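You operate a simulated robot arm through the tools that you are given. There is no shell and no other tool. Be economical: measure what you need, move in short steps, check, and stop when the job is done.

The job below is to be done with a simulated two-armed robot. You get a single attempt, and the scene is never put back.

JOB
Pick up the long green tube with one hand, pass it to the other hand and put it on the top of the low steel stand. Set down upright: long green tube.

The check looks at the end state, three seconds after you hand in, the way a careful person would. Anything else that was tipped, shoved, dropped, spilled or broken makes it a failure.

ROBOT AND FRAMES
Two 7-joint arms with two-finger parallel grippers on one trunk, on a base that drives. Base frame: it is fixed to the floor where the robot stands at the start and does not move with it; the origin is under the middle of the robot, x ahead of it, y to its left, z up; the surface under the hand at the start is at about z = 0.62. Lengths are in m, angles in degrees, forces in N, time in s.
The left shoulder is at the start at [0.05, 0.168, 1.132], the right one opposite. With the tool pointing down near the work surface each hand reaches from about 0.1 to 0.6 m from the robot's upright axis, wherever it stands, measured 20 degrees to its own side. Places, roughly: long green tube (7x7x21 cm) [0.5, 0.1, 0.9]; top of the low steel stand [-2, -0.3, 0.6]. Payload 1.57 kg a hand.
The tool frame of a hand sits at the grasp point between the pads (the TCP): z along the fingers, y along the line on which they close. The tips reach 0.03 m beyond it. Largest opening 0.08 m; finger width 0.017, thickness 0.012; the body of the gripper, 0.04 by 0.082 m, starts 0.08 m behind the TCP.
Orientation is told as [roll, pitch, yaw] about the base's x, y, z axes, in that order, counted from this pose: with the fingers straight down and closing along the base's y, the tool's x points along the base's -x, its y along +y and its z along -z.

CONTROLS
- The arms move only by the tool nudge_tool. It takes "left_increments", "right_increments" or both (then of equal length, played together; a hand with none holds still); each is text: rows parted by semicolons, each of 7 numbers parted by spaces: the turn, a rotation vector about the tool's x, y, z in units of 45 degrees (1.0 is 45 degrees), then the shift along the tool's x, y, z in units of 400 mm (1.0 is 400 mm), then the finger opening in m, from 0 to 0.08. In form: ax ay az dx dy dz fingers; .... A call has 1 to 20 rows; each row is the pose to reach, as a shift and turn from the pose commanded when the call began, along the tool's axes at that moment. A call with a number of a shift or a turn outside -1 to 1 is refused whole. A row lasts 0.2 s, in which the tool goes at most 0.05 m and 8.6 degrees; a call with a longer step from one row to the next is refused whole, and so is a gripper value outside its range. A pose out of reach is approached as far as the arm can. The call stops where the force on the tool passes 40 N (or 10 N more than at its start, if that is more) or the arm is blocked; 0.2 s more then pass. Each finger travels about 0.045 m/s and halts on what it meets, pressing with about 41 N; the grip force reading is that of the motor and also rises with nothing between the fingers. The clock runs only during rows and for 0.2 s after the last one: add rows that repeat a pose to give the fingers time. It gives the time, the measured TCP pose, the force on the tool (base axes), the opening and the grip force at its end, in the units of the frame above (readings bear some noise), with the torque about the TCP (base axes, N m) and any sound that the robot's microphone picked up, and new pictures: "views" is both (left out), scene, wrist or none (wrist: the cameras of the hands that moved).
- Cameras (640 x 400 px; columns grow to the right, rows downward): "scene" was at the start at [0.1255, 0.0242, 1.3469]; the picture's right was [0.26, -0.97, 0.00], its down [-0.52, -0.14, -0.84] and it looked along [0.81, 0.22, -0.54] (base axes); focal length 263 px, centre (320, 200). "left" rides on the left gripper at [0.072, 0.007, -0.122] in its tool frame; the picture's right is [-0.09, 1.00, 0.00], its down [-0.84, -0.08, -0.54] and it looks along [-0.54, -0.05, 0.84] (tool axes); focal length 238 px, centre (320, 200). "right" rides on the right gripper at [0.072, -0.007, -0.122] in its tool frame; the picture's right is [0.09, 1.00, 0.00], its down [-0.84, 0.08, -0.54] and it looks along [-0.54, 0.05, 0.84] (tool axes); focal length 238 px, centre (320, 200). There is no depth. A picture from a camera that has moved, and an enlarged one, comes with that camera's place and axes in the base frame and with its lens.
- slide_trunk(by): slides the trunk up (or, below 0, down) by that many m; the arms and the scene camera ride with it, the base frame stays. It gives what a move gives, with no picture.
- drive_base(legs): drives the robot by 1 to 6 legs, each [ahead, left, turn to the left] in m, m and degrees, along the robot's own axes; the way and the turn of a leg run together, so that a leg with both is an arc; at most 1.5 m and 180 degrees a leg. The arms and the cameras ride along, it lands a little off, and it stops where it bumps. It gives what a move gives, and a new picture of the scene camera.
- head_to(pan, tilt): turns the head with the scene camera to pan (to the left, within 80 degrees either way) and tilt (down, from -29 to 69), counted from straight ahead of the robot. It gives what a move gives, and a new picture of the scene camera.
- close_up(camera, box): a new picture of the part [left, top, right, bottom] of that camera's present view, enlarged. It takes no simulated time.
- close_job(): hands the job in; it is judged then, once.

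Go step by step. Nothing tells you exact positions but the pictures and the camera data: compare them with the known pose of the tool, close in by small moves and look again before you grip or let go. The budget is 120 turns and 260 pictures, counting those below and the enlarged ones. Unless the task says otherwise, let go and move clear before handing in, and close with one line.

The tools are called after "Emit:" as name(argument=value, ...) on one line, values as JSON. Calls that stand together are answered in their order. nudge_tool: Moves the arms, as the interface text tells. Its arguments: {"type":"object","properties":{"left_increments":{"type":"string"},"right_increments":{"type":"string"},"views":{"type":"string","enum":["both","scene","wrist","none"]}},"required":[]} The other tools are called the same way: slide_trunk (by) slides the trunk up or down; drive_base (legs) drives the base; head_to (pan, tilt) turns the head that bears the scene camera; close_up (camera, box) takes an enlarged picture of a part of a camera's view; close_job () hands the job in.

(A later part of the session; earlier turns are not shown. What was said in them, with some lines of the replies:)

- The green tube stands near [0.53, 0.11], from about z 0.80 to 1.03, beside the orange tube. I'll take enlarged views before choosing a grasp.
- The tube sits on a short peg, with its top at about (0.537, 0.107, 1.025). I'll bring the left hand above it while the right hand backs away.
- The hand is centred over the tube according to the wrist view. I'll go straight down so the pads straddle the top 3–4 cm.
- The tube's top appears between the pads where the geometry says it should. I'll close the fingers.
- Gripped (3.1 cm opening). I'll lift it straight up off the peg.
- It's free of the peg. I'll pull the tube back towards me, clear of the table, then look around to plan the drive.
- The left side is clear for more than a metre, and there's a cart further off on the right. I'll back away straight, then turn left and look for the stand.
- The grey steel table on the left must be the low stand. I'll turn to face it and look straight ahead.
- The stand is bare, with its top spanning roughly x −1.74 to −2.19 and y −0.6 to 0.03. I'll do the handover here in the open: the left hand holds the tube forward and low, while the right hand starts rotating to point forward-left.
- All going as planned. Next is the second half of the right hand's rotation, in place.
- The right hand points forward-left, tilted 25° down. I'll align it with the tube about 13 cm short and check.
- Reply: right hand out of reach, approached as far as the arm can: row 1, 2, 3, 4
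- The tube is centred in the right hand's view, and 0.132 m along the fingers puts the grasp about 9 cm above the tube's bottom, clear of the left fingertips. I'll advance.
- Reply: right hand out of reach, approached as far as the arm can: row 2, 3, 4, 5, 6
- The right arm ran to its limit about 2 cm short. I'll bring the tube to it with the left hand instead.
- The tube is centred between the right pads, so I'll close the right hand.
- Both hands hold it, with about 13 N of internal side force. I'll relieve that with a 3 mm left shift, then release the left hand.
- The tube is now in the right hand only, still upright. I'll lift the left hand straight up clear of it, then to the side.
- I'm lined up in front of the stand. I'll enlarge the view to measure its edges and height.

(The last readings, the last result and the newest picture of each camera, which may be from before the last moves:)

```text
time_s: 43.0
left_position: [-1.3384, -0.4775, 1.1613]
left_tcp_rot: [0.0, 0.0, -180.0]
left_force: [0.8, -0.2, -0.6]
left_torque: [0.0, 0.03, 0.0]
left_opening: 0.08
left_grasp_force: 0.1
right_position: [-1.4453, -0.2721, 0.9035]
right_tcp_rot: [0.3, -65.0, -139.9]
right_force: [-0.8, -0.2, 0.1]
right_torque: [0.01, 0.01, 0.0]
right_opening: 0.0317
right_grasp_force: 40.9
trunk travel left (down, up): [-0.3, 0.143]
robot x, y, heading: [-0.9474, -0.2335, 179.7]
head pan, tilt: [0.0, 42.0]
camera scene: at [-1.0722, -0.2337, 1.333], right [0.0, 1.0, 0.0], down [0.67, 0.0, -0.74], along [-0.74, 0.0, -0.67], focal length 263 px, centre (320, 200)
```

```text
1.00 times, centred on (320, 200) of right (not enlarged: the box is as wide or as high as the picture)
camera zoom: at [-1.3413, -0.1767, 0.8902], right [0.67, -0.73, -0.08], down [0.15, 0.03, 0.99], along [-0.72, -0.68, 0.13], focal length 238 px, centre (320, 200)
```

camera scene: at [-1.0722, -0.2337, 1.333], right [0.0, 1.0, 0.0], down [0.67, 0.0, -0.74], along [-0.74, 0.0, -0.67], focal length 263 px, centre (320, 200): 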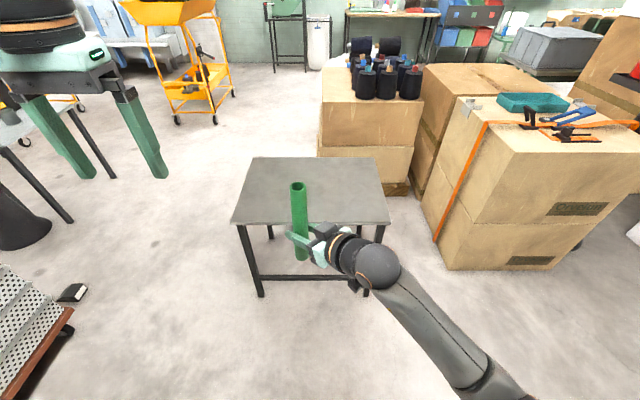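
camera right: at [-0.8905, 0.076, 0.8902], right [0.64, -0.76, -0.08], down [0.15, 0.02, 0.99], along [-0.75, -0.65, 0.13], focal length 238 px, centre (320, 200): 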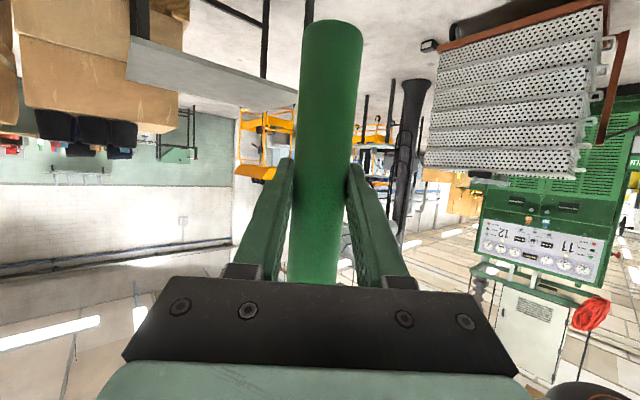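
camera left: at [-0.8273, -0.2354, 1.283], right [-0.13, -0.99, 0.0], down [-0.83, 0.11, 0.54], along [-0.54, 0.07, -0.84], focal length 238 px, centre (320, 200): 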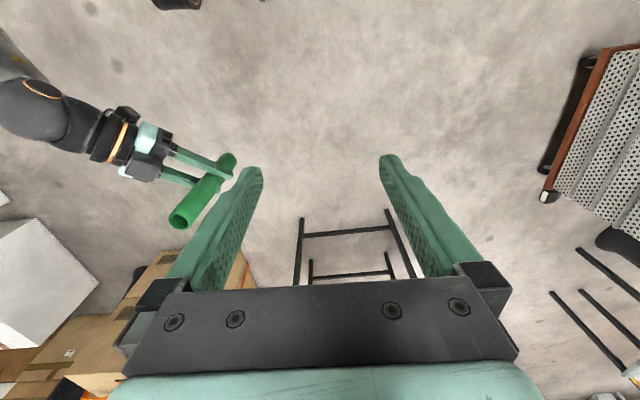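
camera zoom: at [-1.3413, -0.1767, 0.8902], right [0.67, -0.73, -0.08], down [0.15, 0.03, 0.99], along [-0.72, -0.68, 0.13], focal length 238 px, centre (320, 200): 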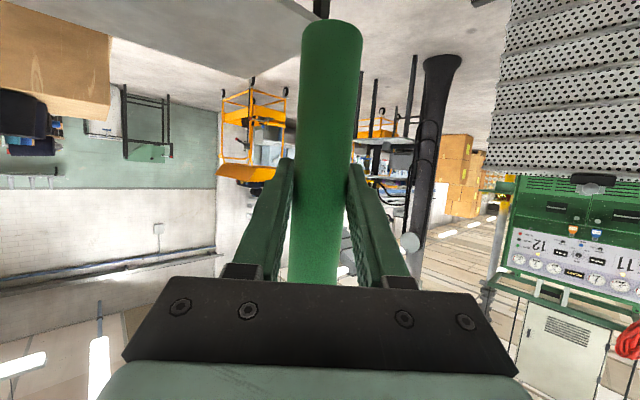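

The tube would sit about 10 cm in from the near edge. Before driving closer I'll look down to see where the right elbow is, since it comes down with the trunk.

Emit:
head_to(pan=-40, tilt=60)

Emit:
close_up(camera="left", box=[0, 0, 640, 400])

```text
time_s: 44.0
left_position: [-1.3382, -0.4787, 1.1611]
left_tcp_rot: [0.0, 0.0, -179.9]
left_force: [-0.3, 0.5, 0.1]
left_torque: [-0.01, -0.02, -0.01]
left_opening: 0.0802
left_grasp_force: 0.0
right_position: [-1.4439, -0.274, 0.9042]
right_tcp_rot: [0.3, -65.0, -139.9]
right_force: [0.5, 0.2, 0.0]
right_torque: [0.0, -0.03, -0.01]
right_opening: 0.0315
right_grasp_force: 40.4
trunk travel left (down, up): [-0.3, 0.143]
robot x, y, heading: [-0.9468, -0.2348, 180.1]
head pan, tilt: [-40.0, 60.0]
camera scene: at [-1.0396, -0.1908, 1.3092], right [0.64, 0.77, 0.0], down [0.66, -0.56, -0.5], along [-0.38, 0.32, -0.87], focal length 263 px, centre (320, 200)
```

scene: 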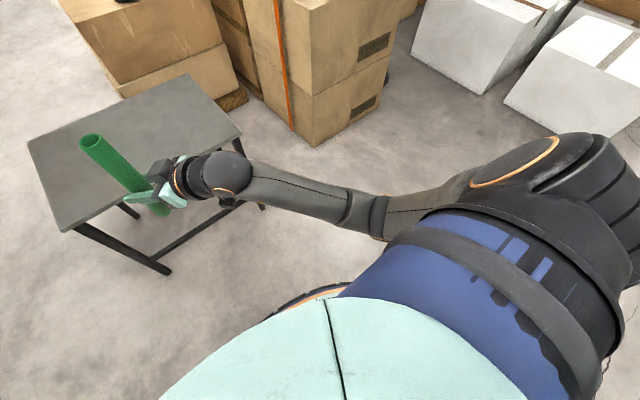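

```text
1.00 times, centred on (320, 200) of left (not enlarged: the box is as wide or as high as the picture)
camera zoom: at [-1.2663, -0.4844, 1.2831], right [-0.09, -1.0, 0.0], down [-0.84, 0.08, 0.54], along [-0.54, 0.05, -0.84], focal length 238 px, centre (320, 200)
```

zoom: 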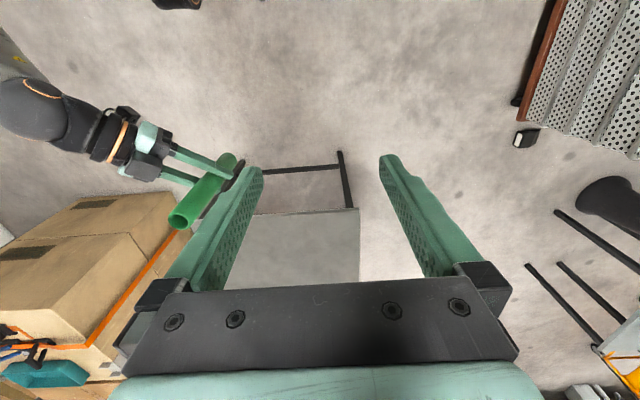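

The elbow and forearm stay short of the table edge, so the way is clear. I'll drive ahead about 0.4 m.

Emit:
drive_base(legs=[[0.4, 0, 0]])

Emit:
head_to(pan=0, tilt=50)

```text
time_s: 46.5
left_position: [-1.7381, -0.4834, 1.1595]
left_tcp_rot: [0.1, -0.1, -179.4]
left_force: [0.8, -1.0, 0.2]
left_torque: [-0.01, 0.0, 0.01]
left_opening: 0.0799
left_grasp_force: 0.0
right_position: [-1.8466, -0.2786, 0.9044]
right_tcp_rot: [0.3, -65.0, -139.5]
right_force: [0.2, 0.0, 0.1]
right_torque: [0.0, 0.0, -0.01]
right_opening: 0.0312
right_grasp_force: 39.8
trunk travel left (down, up): [-0.3, 0.143]
robot x, y, heading: [-1.3511, -0.235, -179.4]
head pan, tilt: [-40.0, 60.0]
camera scene: at [-1.4428, -0.1932, 1.3091], right [0.64, 0.77, 0.0], down [0.67, -0.55, -0.5], along [-0.39, 0.32, -0.87], focal length 263 px, centre (320, 200)
```

scene: 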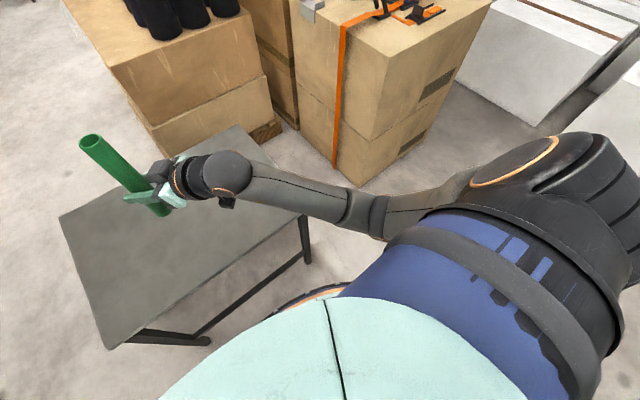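

```text
time_s: 47.6
left_position: [-1.7379, -0.4845, 1.1608]
left_tcp_rot: [0.0, 0.0, -179.4]
left_force: [0.0, 0.0, -0.4]
left_torque: [0.01, -0.01, 0.01]
left_opening: 0.0801
left_grasp_force: 0.1
right_position: [-1.8472, -0.278, 0.904]
right_tcp_rot: [0.4, -65.0, -139.5]
right_force: [-0.9, -0.2, -1.0]
right_torque: [-0.02, 0.0, 0.01]
right_opening: 0.0318
right_grasp_force: 40.8
trunk travel left (down, up): [-0.3, 0.143]
robot x, y, heading: [-1.353, -0.2379, -179.5]
head pan, tilt: [0.0, 50.0]
camera scene: at [-1.4681, -0.2362, 1.3217], right [-0.01, 1.0, 0.0], down [0.77, 0.01, -0.64], along [-0.64, 0.0, -0.77], focal length 263 px, centre (320, 200)
```

scene: 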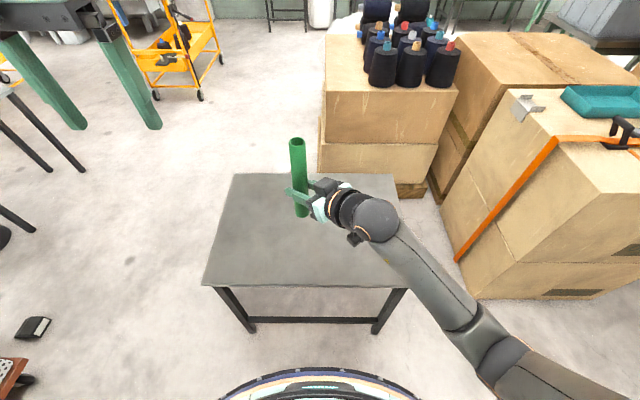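

I'm in position, with the tube about 9 cm inside the near edge. I'll lower the trunk most of the way and check the gap.

Emit:
slide_trunk(by=-0.17)

Emit:
close_up(camera="scene", box=[180, 100, 460, 320])

Emit:
close_up(camera="right", box=[0, 0, 640, 400])

Emit:
close_up(camera="left", box=[0, 0, 640, 400])

```text
time_s: 49.5
left_position: [-1.7379, -0.4835, 0.9898]
left_tcp_rot: [0.1, 0.0, -179.5]
left_force: [0.6, -0.1, 0.8]
left_torque: [-0.02, -0.02, 0.01]
left_opening: 0.08
left_grasp_force: 0.0
right_position: [-1.8467, -0.2777, 0.7337]
right_tcp_rot: [0.3, -65.0, -139.5]
right_force: [-0.3, -0.1, -0.2]
right_torque: [0.04, 0.01, -0.02]
right_opening: 0.0316
right_grasp_force: 40.4
trunk travel left (down, up): [-0.13, 0.313]
robot x, y, heading: [-1.3532, -0.2357, -179.1]
head pan, tilt: [0.0, 50.0]
```

```text
1.82 times, centred on (320, 210) of scene
camera zoom: at [-1.468, -0.2362, 1.1518], right [-0.01, 1.0, 0.0], down [0.77, 0.01, -0.64], along [-0.64, -0.01, -0.77], focal length 478 px, centre (320, 182)
```

zoom: 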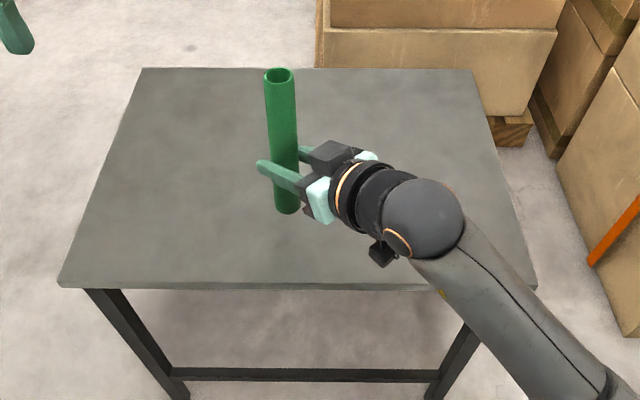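

```text
1.00 times, centred on (320, 200) of right (not enlarged: the box is as wide or as high as the picture)
camera zoom: at [-1.7443, -0.1818, 0.7204], right [0.68, -0.73, -0.08], down [0.15, 0.03, 0.99], along [-0.72, -0.68, 0.13], focal length 238 px, centre (320, 200)
```

zoom: 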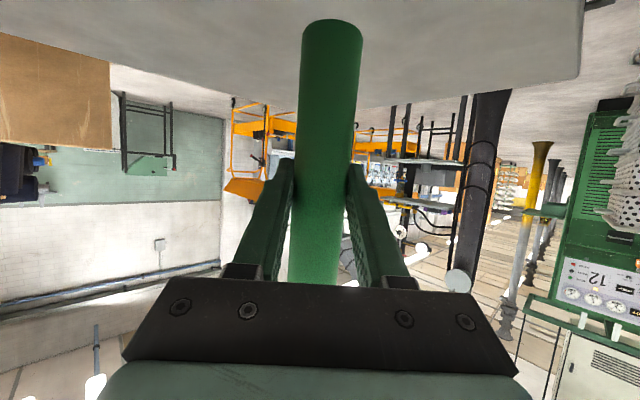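

```text
1.00 times, centred on (320, 200) of left (not enlarged: the box is as wide or as high as the picture)
camera zoom: at [-1.6665, -0.4888, 1.1133], right [-0.08, -1.0, 0.0], down [-0.84, 0.07, 0.54], along [-0.54, 0.04, -0.84], focal length 238 px, centre (320, 200)
```

zoom: 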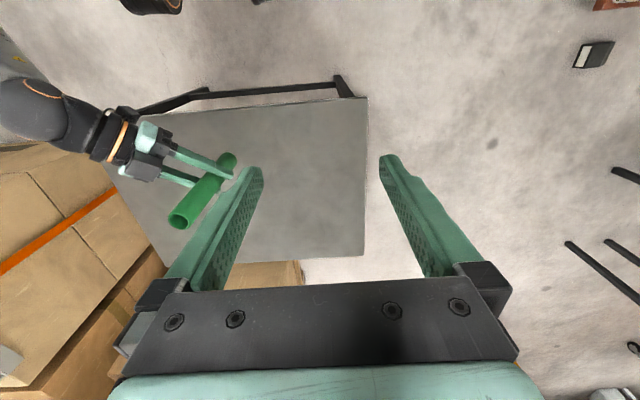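

The tube looks vertical within about 1°, with its bottom near z 0.64. I'll lower it with the arm in small steps, watching the force.

Emit:
nudge_tool(right_increments="0 0 0 0.0113 0 0.0053 0; 0 0 0 0.0227 0 0.0106 0; 0 0 0 0.034 0 0.0159 0; 0 0 0 0.0453 0 0.0211 0; 0 0 0 0.0566 0 0.0264 0; 0 0 0 0.0566 0 0.0264 0", views="wrist")

```text
time_s: 50.9
left_position: [-1.7384, -0.4839, 0.9921]
left_tcp_rot: [0.1, -0.1, -179.4]
left_force: [0.3, 0.4, -0.7]
left_torque: [-0.01, 0.01, 0.0]
left_opening: 0.08
left_grasp_force: 0.0
right_position: [-1.8475, -0.2761, 0.7165]
right_tcp_rot: [0.3, -65.1, -139.6]
right_force: [0.5, 0.1, -0.3]
right_torque: [-0.01, -0.01, -0.01]
right_opening: 0.0317
right_grasp_force: 40.4
right hand out of reach, approached as far as the arm can: row 3, 4, 5, 6
trunk travel left (down, up): [-0.13, 0.313]
robot x, y, heading: [-1.3518, -0.2355, -179.6]
head pan, tilt: [0.0, 50.0]
camera right: at [-1.7448, -0.1789, 0.7021], right [0.68, -0.73, -0.08], down [0.15, 0.03, 0.99], along [-0.72, -0.68, 0.13], focal length 238 px, centre (320, 200)
```

right: 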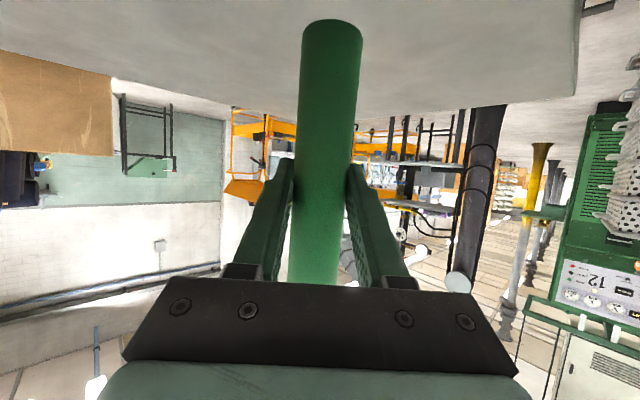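

The arm is at its lower limit, so I'll finish with the trunk. From the table corner in view the surface is about z 0.595, roughly 3 cm under the tube.

Emit:
slide_trunk(by=-0.02)

Emit:
close_up(camera="scene", box=[260, 120, 380, 220])

Emit:
close_up(camera="right", box=[220, 0, 440, 130])

```text
time_s: 51.6
left_position: [-1.7379, -0.4842, 0.9715]
left_tcp_rot: [-0.1, 0.0, -179.3]
left_force: [0.2, 0.0, -0.4]
left_torque: [-0.02, 0.02, 0.0]
left_opening: 0.0802
left_grasp_force: 0.1
right_position: [-1.8483, -0.275, 0.696]
right_tcp_rot: [0.4, -65.0, -139.6]
right_force: [0.6, 0.5, 1.2]
right_torque: [-0.02, -0.03, -0.04]
right_opening: 0.0316
right_grasp_force: 40.8
trunk travel left (down, up): [-0.11, 0.333]
robot x, y, heading: [-1.349, -0.2403, -179.4]
head pan, tilt: [0.0, 50.0]
```

```text
4.00 times, centred on (320, 170) of scene
camera zoom: at [-1.468, -0.2362, 1.1317], right [-0.01, 1.0, 0.0], down [0.77, 0.01, -0.64], along [-0.64, -0.01, -0.77], focal length 1053 px, centre (320, 320)
```

zoom: 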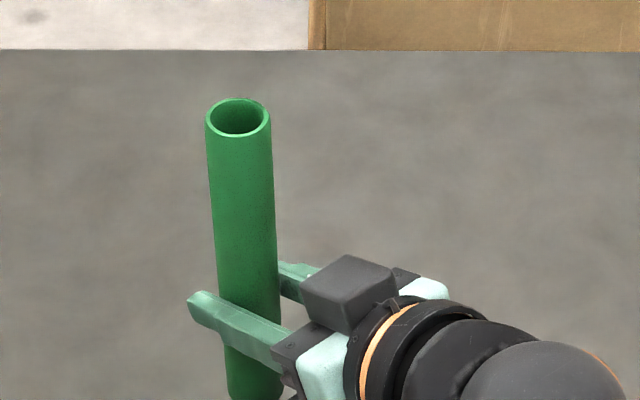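

```text
2.91 times, centred on (330, 65) of right
camera zoom: at [-1.7448, -0.179, 0.6822], right [0.68, -0.73, -0.08], down [0.15, 0.03, 0.99], along [-0.72, -0.68, 0.13], focal length 693 px, centre (291, 593)
```

zoom: 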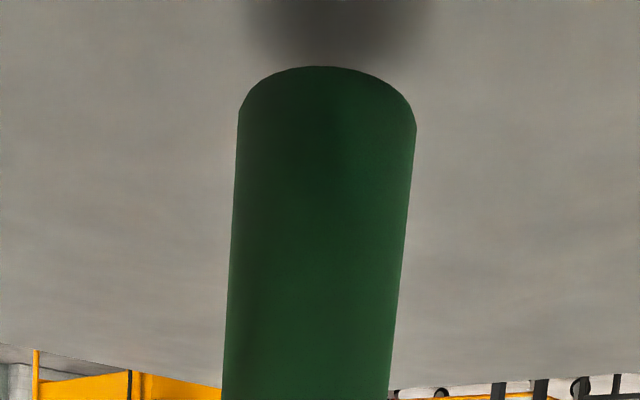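

A contact shadow is showing just under the tube, so I'll continue in 4 mm steps.

Emit:
slide_trunk(by=-0.004)

Emit:
close_up(camera="right", box=[220, 0, 440, 130])

```text
time_s: 52.1
left_position: [-1.7382, -0.484, 0.9665]
left_tcp_rot: [0.0, 0.0, -179.4]
left_force: [-0.9, 0.4, 0.4]
left_torque: [0.0, 0.04, 0.0]
left_opening: 0.0798
left_grasp_force: 0.1
right_position: [-1.8472, -0.2764, 0.6917]
right_tcp_rot: [0.3, -65.1, -139.6]
right_force: [1.3, 0.7, 0.1]
right_torque: [-0.03, 0.0, 0.03]
right_opening: 0.0318
right_grasp_force: 40.1
trunk travel left (down, up): [-0.106, 0.337]
robot x, y, heading: [-1.3511, -0.2386, -179.3]
head pan, tilt: [0.0, 50.0]
```

```text
2.91 times, centred on (330, 65) of right
camera zoom: at [-1.7448, -0.179, 0.6782], right [0.68, -0.73, -0.08], down [0.15, 0.03, 0.99], along [-0.72, -0.68, 0.13], focal length 693 px, centre (291, 593)
```

zoom: 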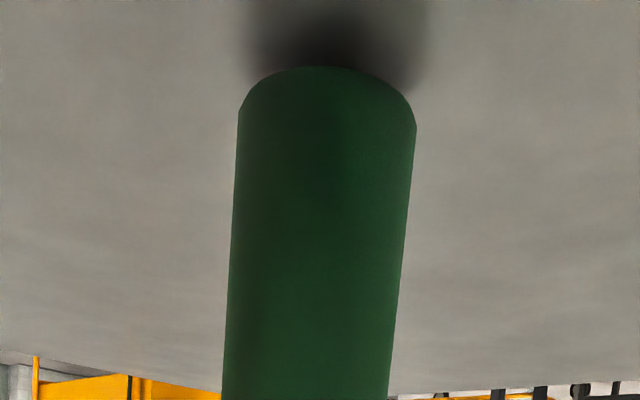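

Emit:
slide_trunk(by=-0.004)

Emit:
close_up(camera="right", box=[220, 0, 440, 130])

```text
time_s: 52.7
left_position: [-1.7381, -0.4836, 0.9622]
left_tcp_rot: [0.1, 0.0, -179.5]
left_force: [0.4, -0.3, 0.0]
left_torque: [0.0, 0.03, -0.01]
left_opening: 0.0802
left_grasp_force: 0.1
right_position: [-1.8478, -0.2766, 0.6887]
right_tcp_rot: [0.4, -65.1, -139.6]
right_force: [-0.5, 0.1, -0.8]
right_torque: [0.05, -0.01, -0.01]
right_opening: 0.0317
right_grasp_force: 40.3
trunk travel left (down, up): [-0.102, 0.341]
robot x, y, heading: [-1.3518, -0.2359, -179.3]
head pan, tilt: [0.0, 50.0]
```

```text
2.91 times, centred on (330, 65) of right
camera zoom: at [-1.7448, -0.179, 0.6742], right [0.68, -0.73, -0.08], down [0.15, 0.03, 0.99], along [-0.72, -0.68, 0.13], focal length 693 px, centre (291, 593)
```

zoom: 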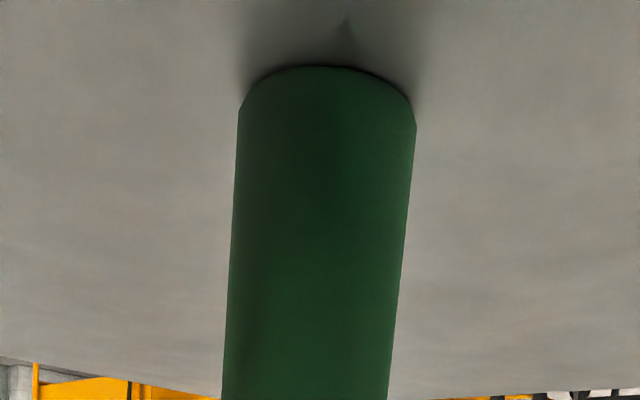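

Very close now. I'll do 2 mm steps until the force shows contact.

Emit:
slide_trunk(by=-0.002)

Emit:
close_up(camera="right", box=[220, 0, 440, 130])

```text
time_s: 53.2
left_position: [-1.7386, -0.4835, 0.9623]
left_tcp_rot: [0.1, 0.1, -179.4]
left_force: [0.0, -0.1, -0.4]
left_torque: [0.03, -0.07, 0.02]
left_opening: 0.0801
left_grasp_force: 0.2
right_position: [-1.8462, -0.2753, 0.6879]
right_tcp_rot: [0.3, -65.2, -139.5]
right_force: [1.1, 0.6, 4.6]
right_torque: [0.13, -0.09, 0.0]
right_opening: 0.0317
right_grasp_force: 40.3
trunk travel left (down, up): [-0.1, 0.343]
robot x, y, heading: [-1.3534, -0.2354, -179.6]
head pan, tilt: [0.0, 50.0]
```

```text
2.91 times, centred on (330, 65) of right
camera zoom: at [-1.7449, -0.1791, 0.6731], right [0.68, -0.73, -0.08], down [0.16, 0.04, 0.99], along [-0.72, -0.68, 0.14], focal length 693 px, centre (291, 593)
```

zoom: 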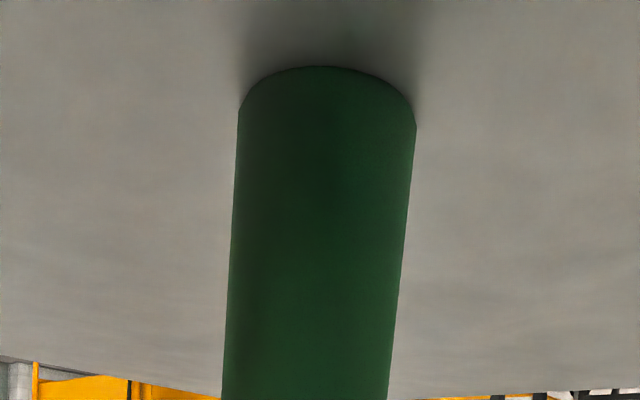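

Contact at about 5 N. I'll open the right fingers gradually.

Emit:
nudge_tool(right_increments="0 0 0 0 0 0 0.034; 0 0 0 0 0 0 0.037; 0 0 0 0 0 0 0.042; 0 0 0 0 0 0 0.05; 0 0 0 0 0 0 0.06; 0 0 0 0 0 0 0.08; 0 0 0 0 0 0 0.08; 0 0 0 0 0 0 0.08")

```text
time_s: 55.0
left_position: [-1.7392, -0.4835, 0.9604]
left_tcp_rot: [-0.1, 0.0, -179.5]
left_force: [0.9, 1.1, -0.3]
left_torque: [0.02, -0.01, 0.0]
left_opening: 0.0801
left_grasp_force: 0.0
right_position: [-1.8468, -0.2758, 0.6858]
right_tcp_rot: [0.5, -65.0, -139.6]
right_force: [0.1, 0.1, 0.4]
right_torque: [0.0, 0.0, 0.0]
right_opening: 0.08
right_grasp_force: 0.0
trunk travel left (down, up): [-0.1, 0.343]
robot x, y, heading: [-1.3508, -0.2347, -179.4]
head pan, tilt: [0.0, 50.0]
camera scene: at [-1.468, -0.2363, 1.1217], right [-0.01, 1.0, 0.0], down [0.77, 0.01, -0.64], along [-0.64, -0.01, -0.77], focal length 263 px, centre (320, 200)
camera right: at [-1.7448, -0.179, 0.6722], right [0.68, -0.73, -0.08], down [0.15, 0.03, 0.99], along [-0.72, -0.68, 0.13], focal length 238 px, centre (320, 200)
```

scene: 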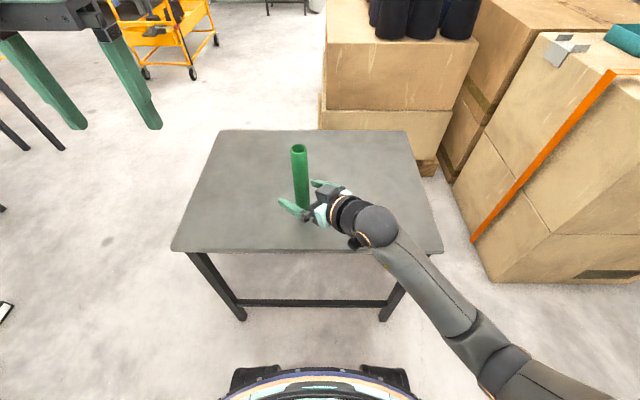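
right: 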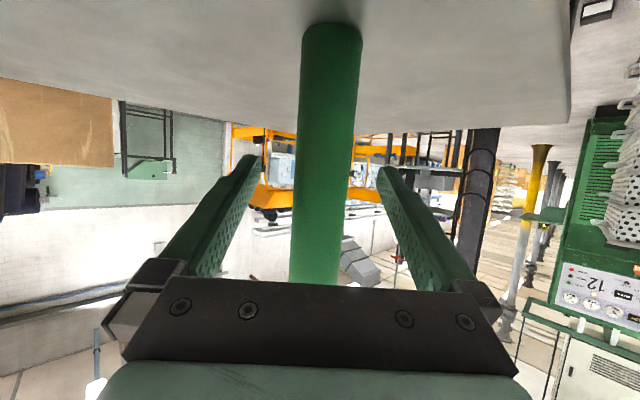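

The tube is standing free between the open fingers. I'll withdraw the right hand straight back along its fingers.

Emit:
nudge_tool(right_increments="0 0 0 -0.035 0 -0.04 0.08; 0 0 0 -0.035 0 -0.1 0.08; 0 0 0 -0.035 0 -0.16 0.08; 0 0 0 -0.035 0 -0.22 0.08; 0 0 0 -0.035 0 -0.28 0.08; 0 0 0 -0.035 0 -0.34 0.08; 0 0 0 -0.035 0 -0.34 0.08")

```text
time_s: 56.6
left_position: [-1.7383, -0.4826, 0.961]
left_tcp_rot: [0.0, 0.0, -179.4]
left_force: [0.3, -0.8, -0.1]
left_torque: [0.03, 0.01, -0.01]
left_opening: 0.0802
left_grasp_force: 0.0
right_position: [-1.7586, -0.1995, 0.755]
right_tcp_rot: [0.6, -65.0, -139.6]
right_force: [0.0, 0.1, -0.2]
right_torque: [0.0, 0.0, 0.03]
right_opening: 0.0798
right_grasp_force: 0.0
trunk travel left (down, up): [-0.1, 0.343]
robot x, y, heading: [-1.3532, -0.2375, -179.5]
head pan, tilt: [0.0, 50.0]
camera scene: at [-1.468, -0.2362, 1.1218], right [-0.01, 1.0, 0.0], down [0.77, 0.01, -0.64], along [-0.64, -0.01, -0.77], focal length 263 px, centre (320, 200)
camera right: at [-1.6562, -0.1007, 0.7416], right [0.68, -0.73, -0.08], down [0.15, 0.03, 0.99], along [-0.72, -0.68, 0.13], focal length 238 px, centre (320, 200)
```

scene: 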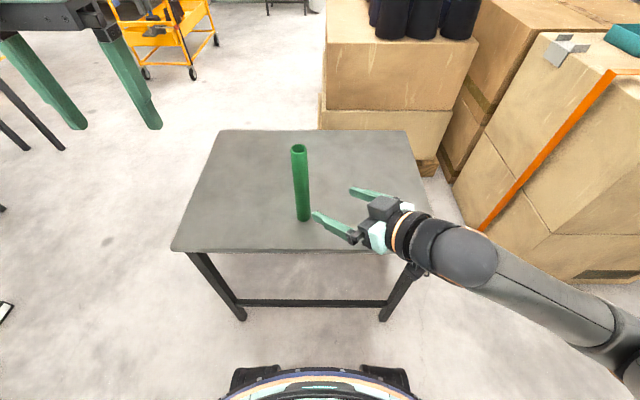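
right: 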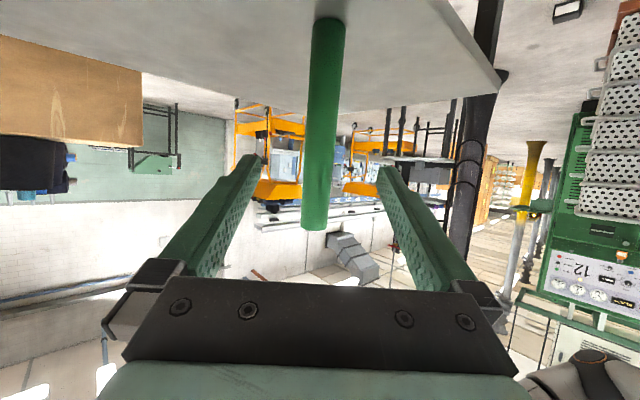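

The tube stands upright on the stand, untouched. I'll back the base off a little for clearance and take a final look.

Emit:
drive_base(legs=[[-0.25, 0, 0]])

```text
time_s: 58.4
left_position: [-1.4849, -0.4817, 0.9613]
left_tcp_rot: [0.0, 0.0, -179.3]
left_force: [0.1, 0.2, 0.3]
left_torque: [-0.01, 0.0, 0.01]
left_opening: 0.08
left_grasp_force: 0.1
right_position: [-1.5062, -0.1956, 0.7548]
right_tcp_rot: [0.3, -65.1, -139.5]
right_force: [0.1, -0.3, 0.2]
right_torque: [0.0, -0.01, 0.03]
right_opening: 0.08
right_grasp_force: 0.0
trunk travel left (down, up): [-0.1, 0.343]
robot x, y, heading: [-1.0968, -0.2361, -179.2]
head pan, tilt: [0.0, 50.0]
camera scene: at [-1.2156, -0.2341, 1.1218], right [-0.01, 1.0, 0.0], down [0.77, 0.01, -0.64], along [-0.64, -0.01, -0.77], focal length 263 px, centre (320, 200)
```

scene: 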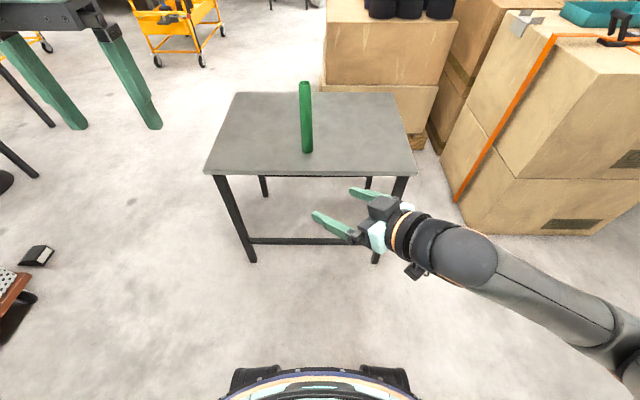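

The green tube stands upright on the stand, both hands are clear, and I see nothing else moved, so I'm handing in.

Emit:
close_job()

```text
The job is handed in.
```

I picked the green tube up with the left hand, passed it to the right, and set it upright on the low steel stand; the last picture shows it standing there with both hands clear.
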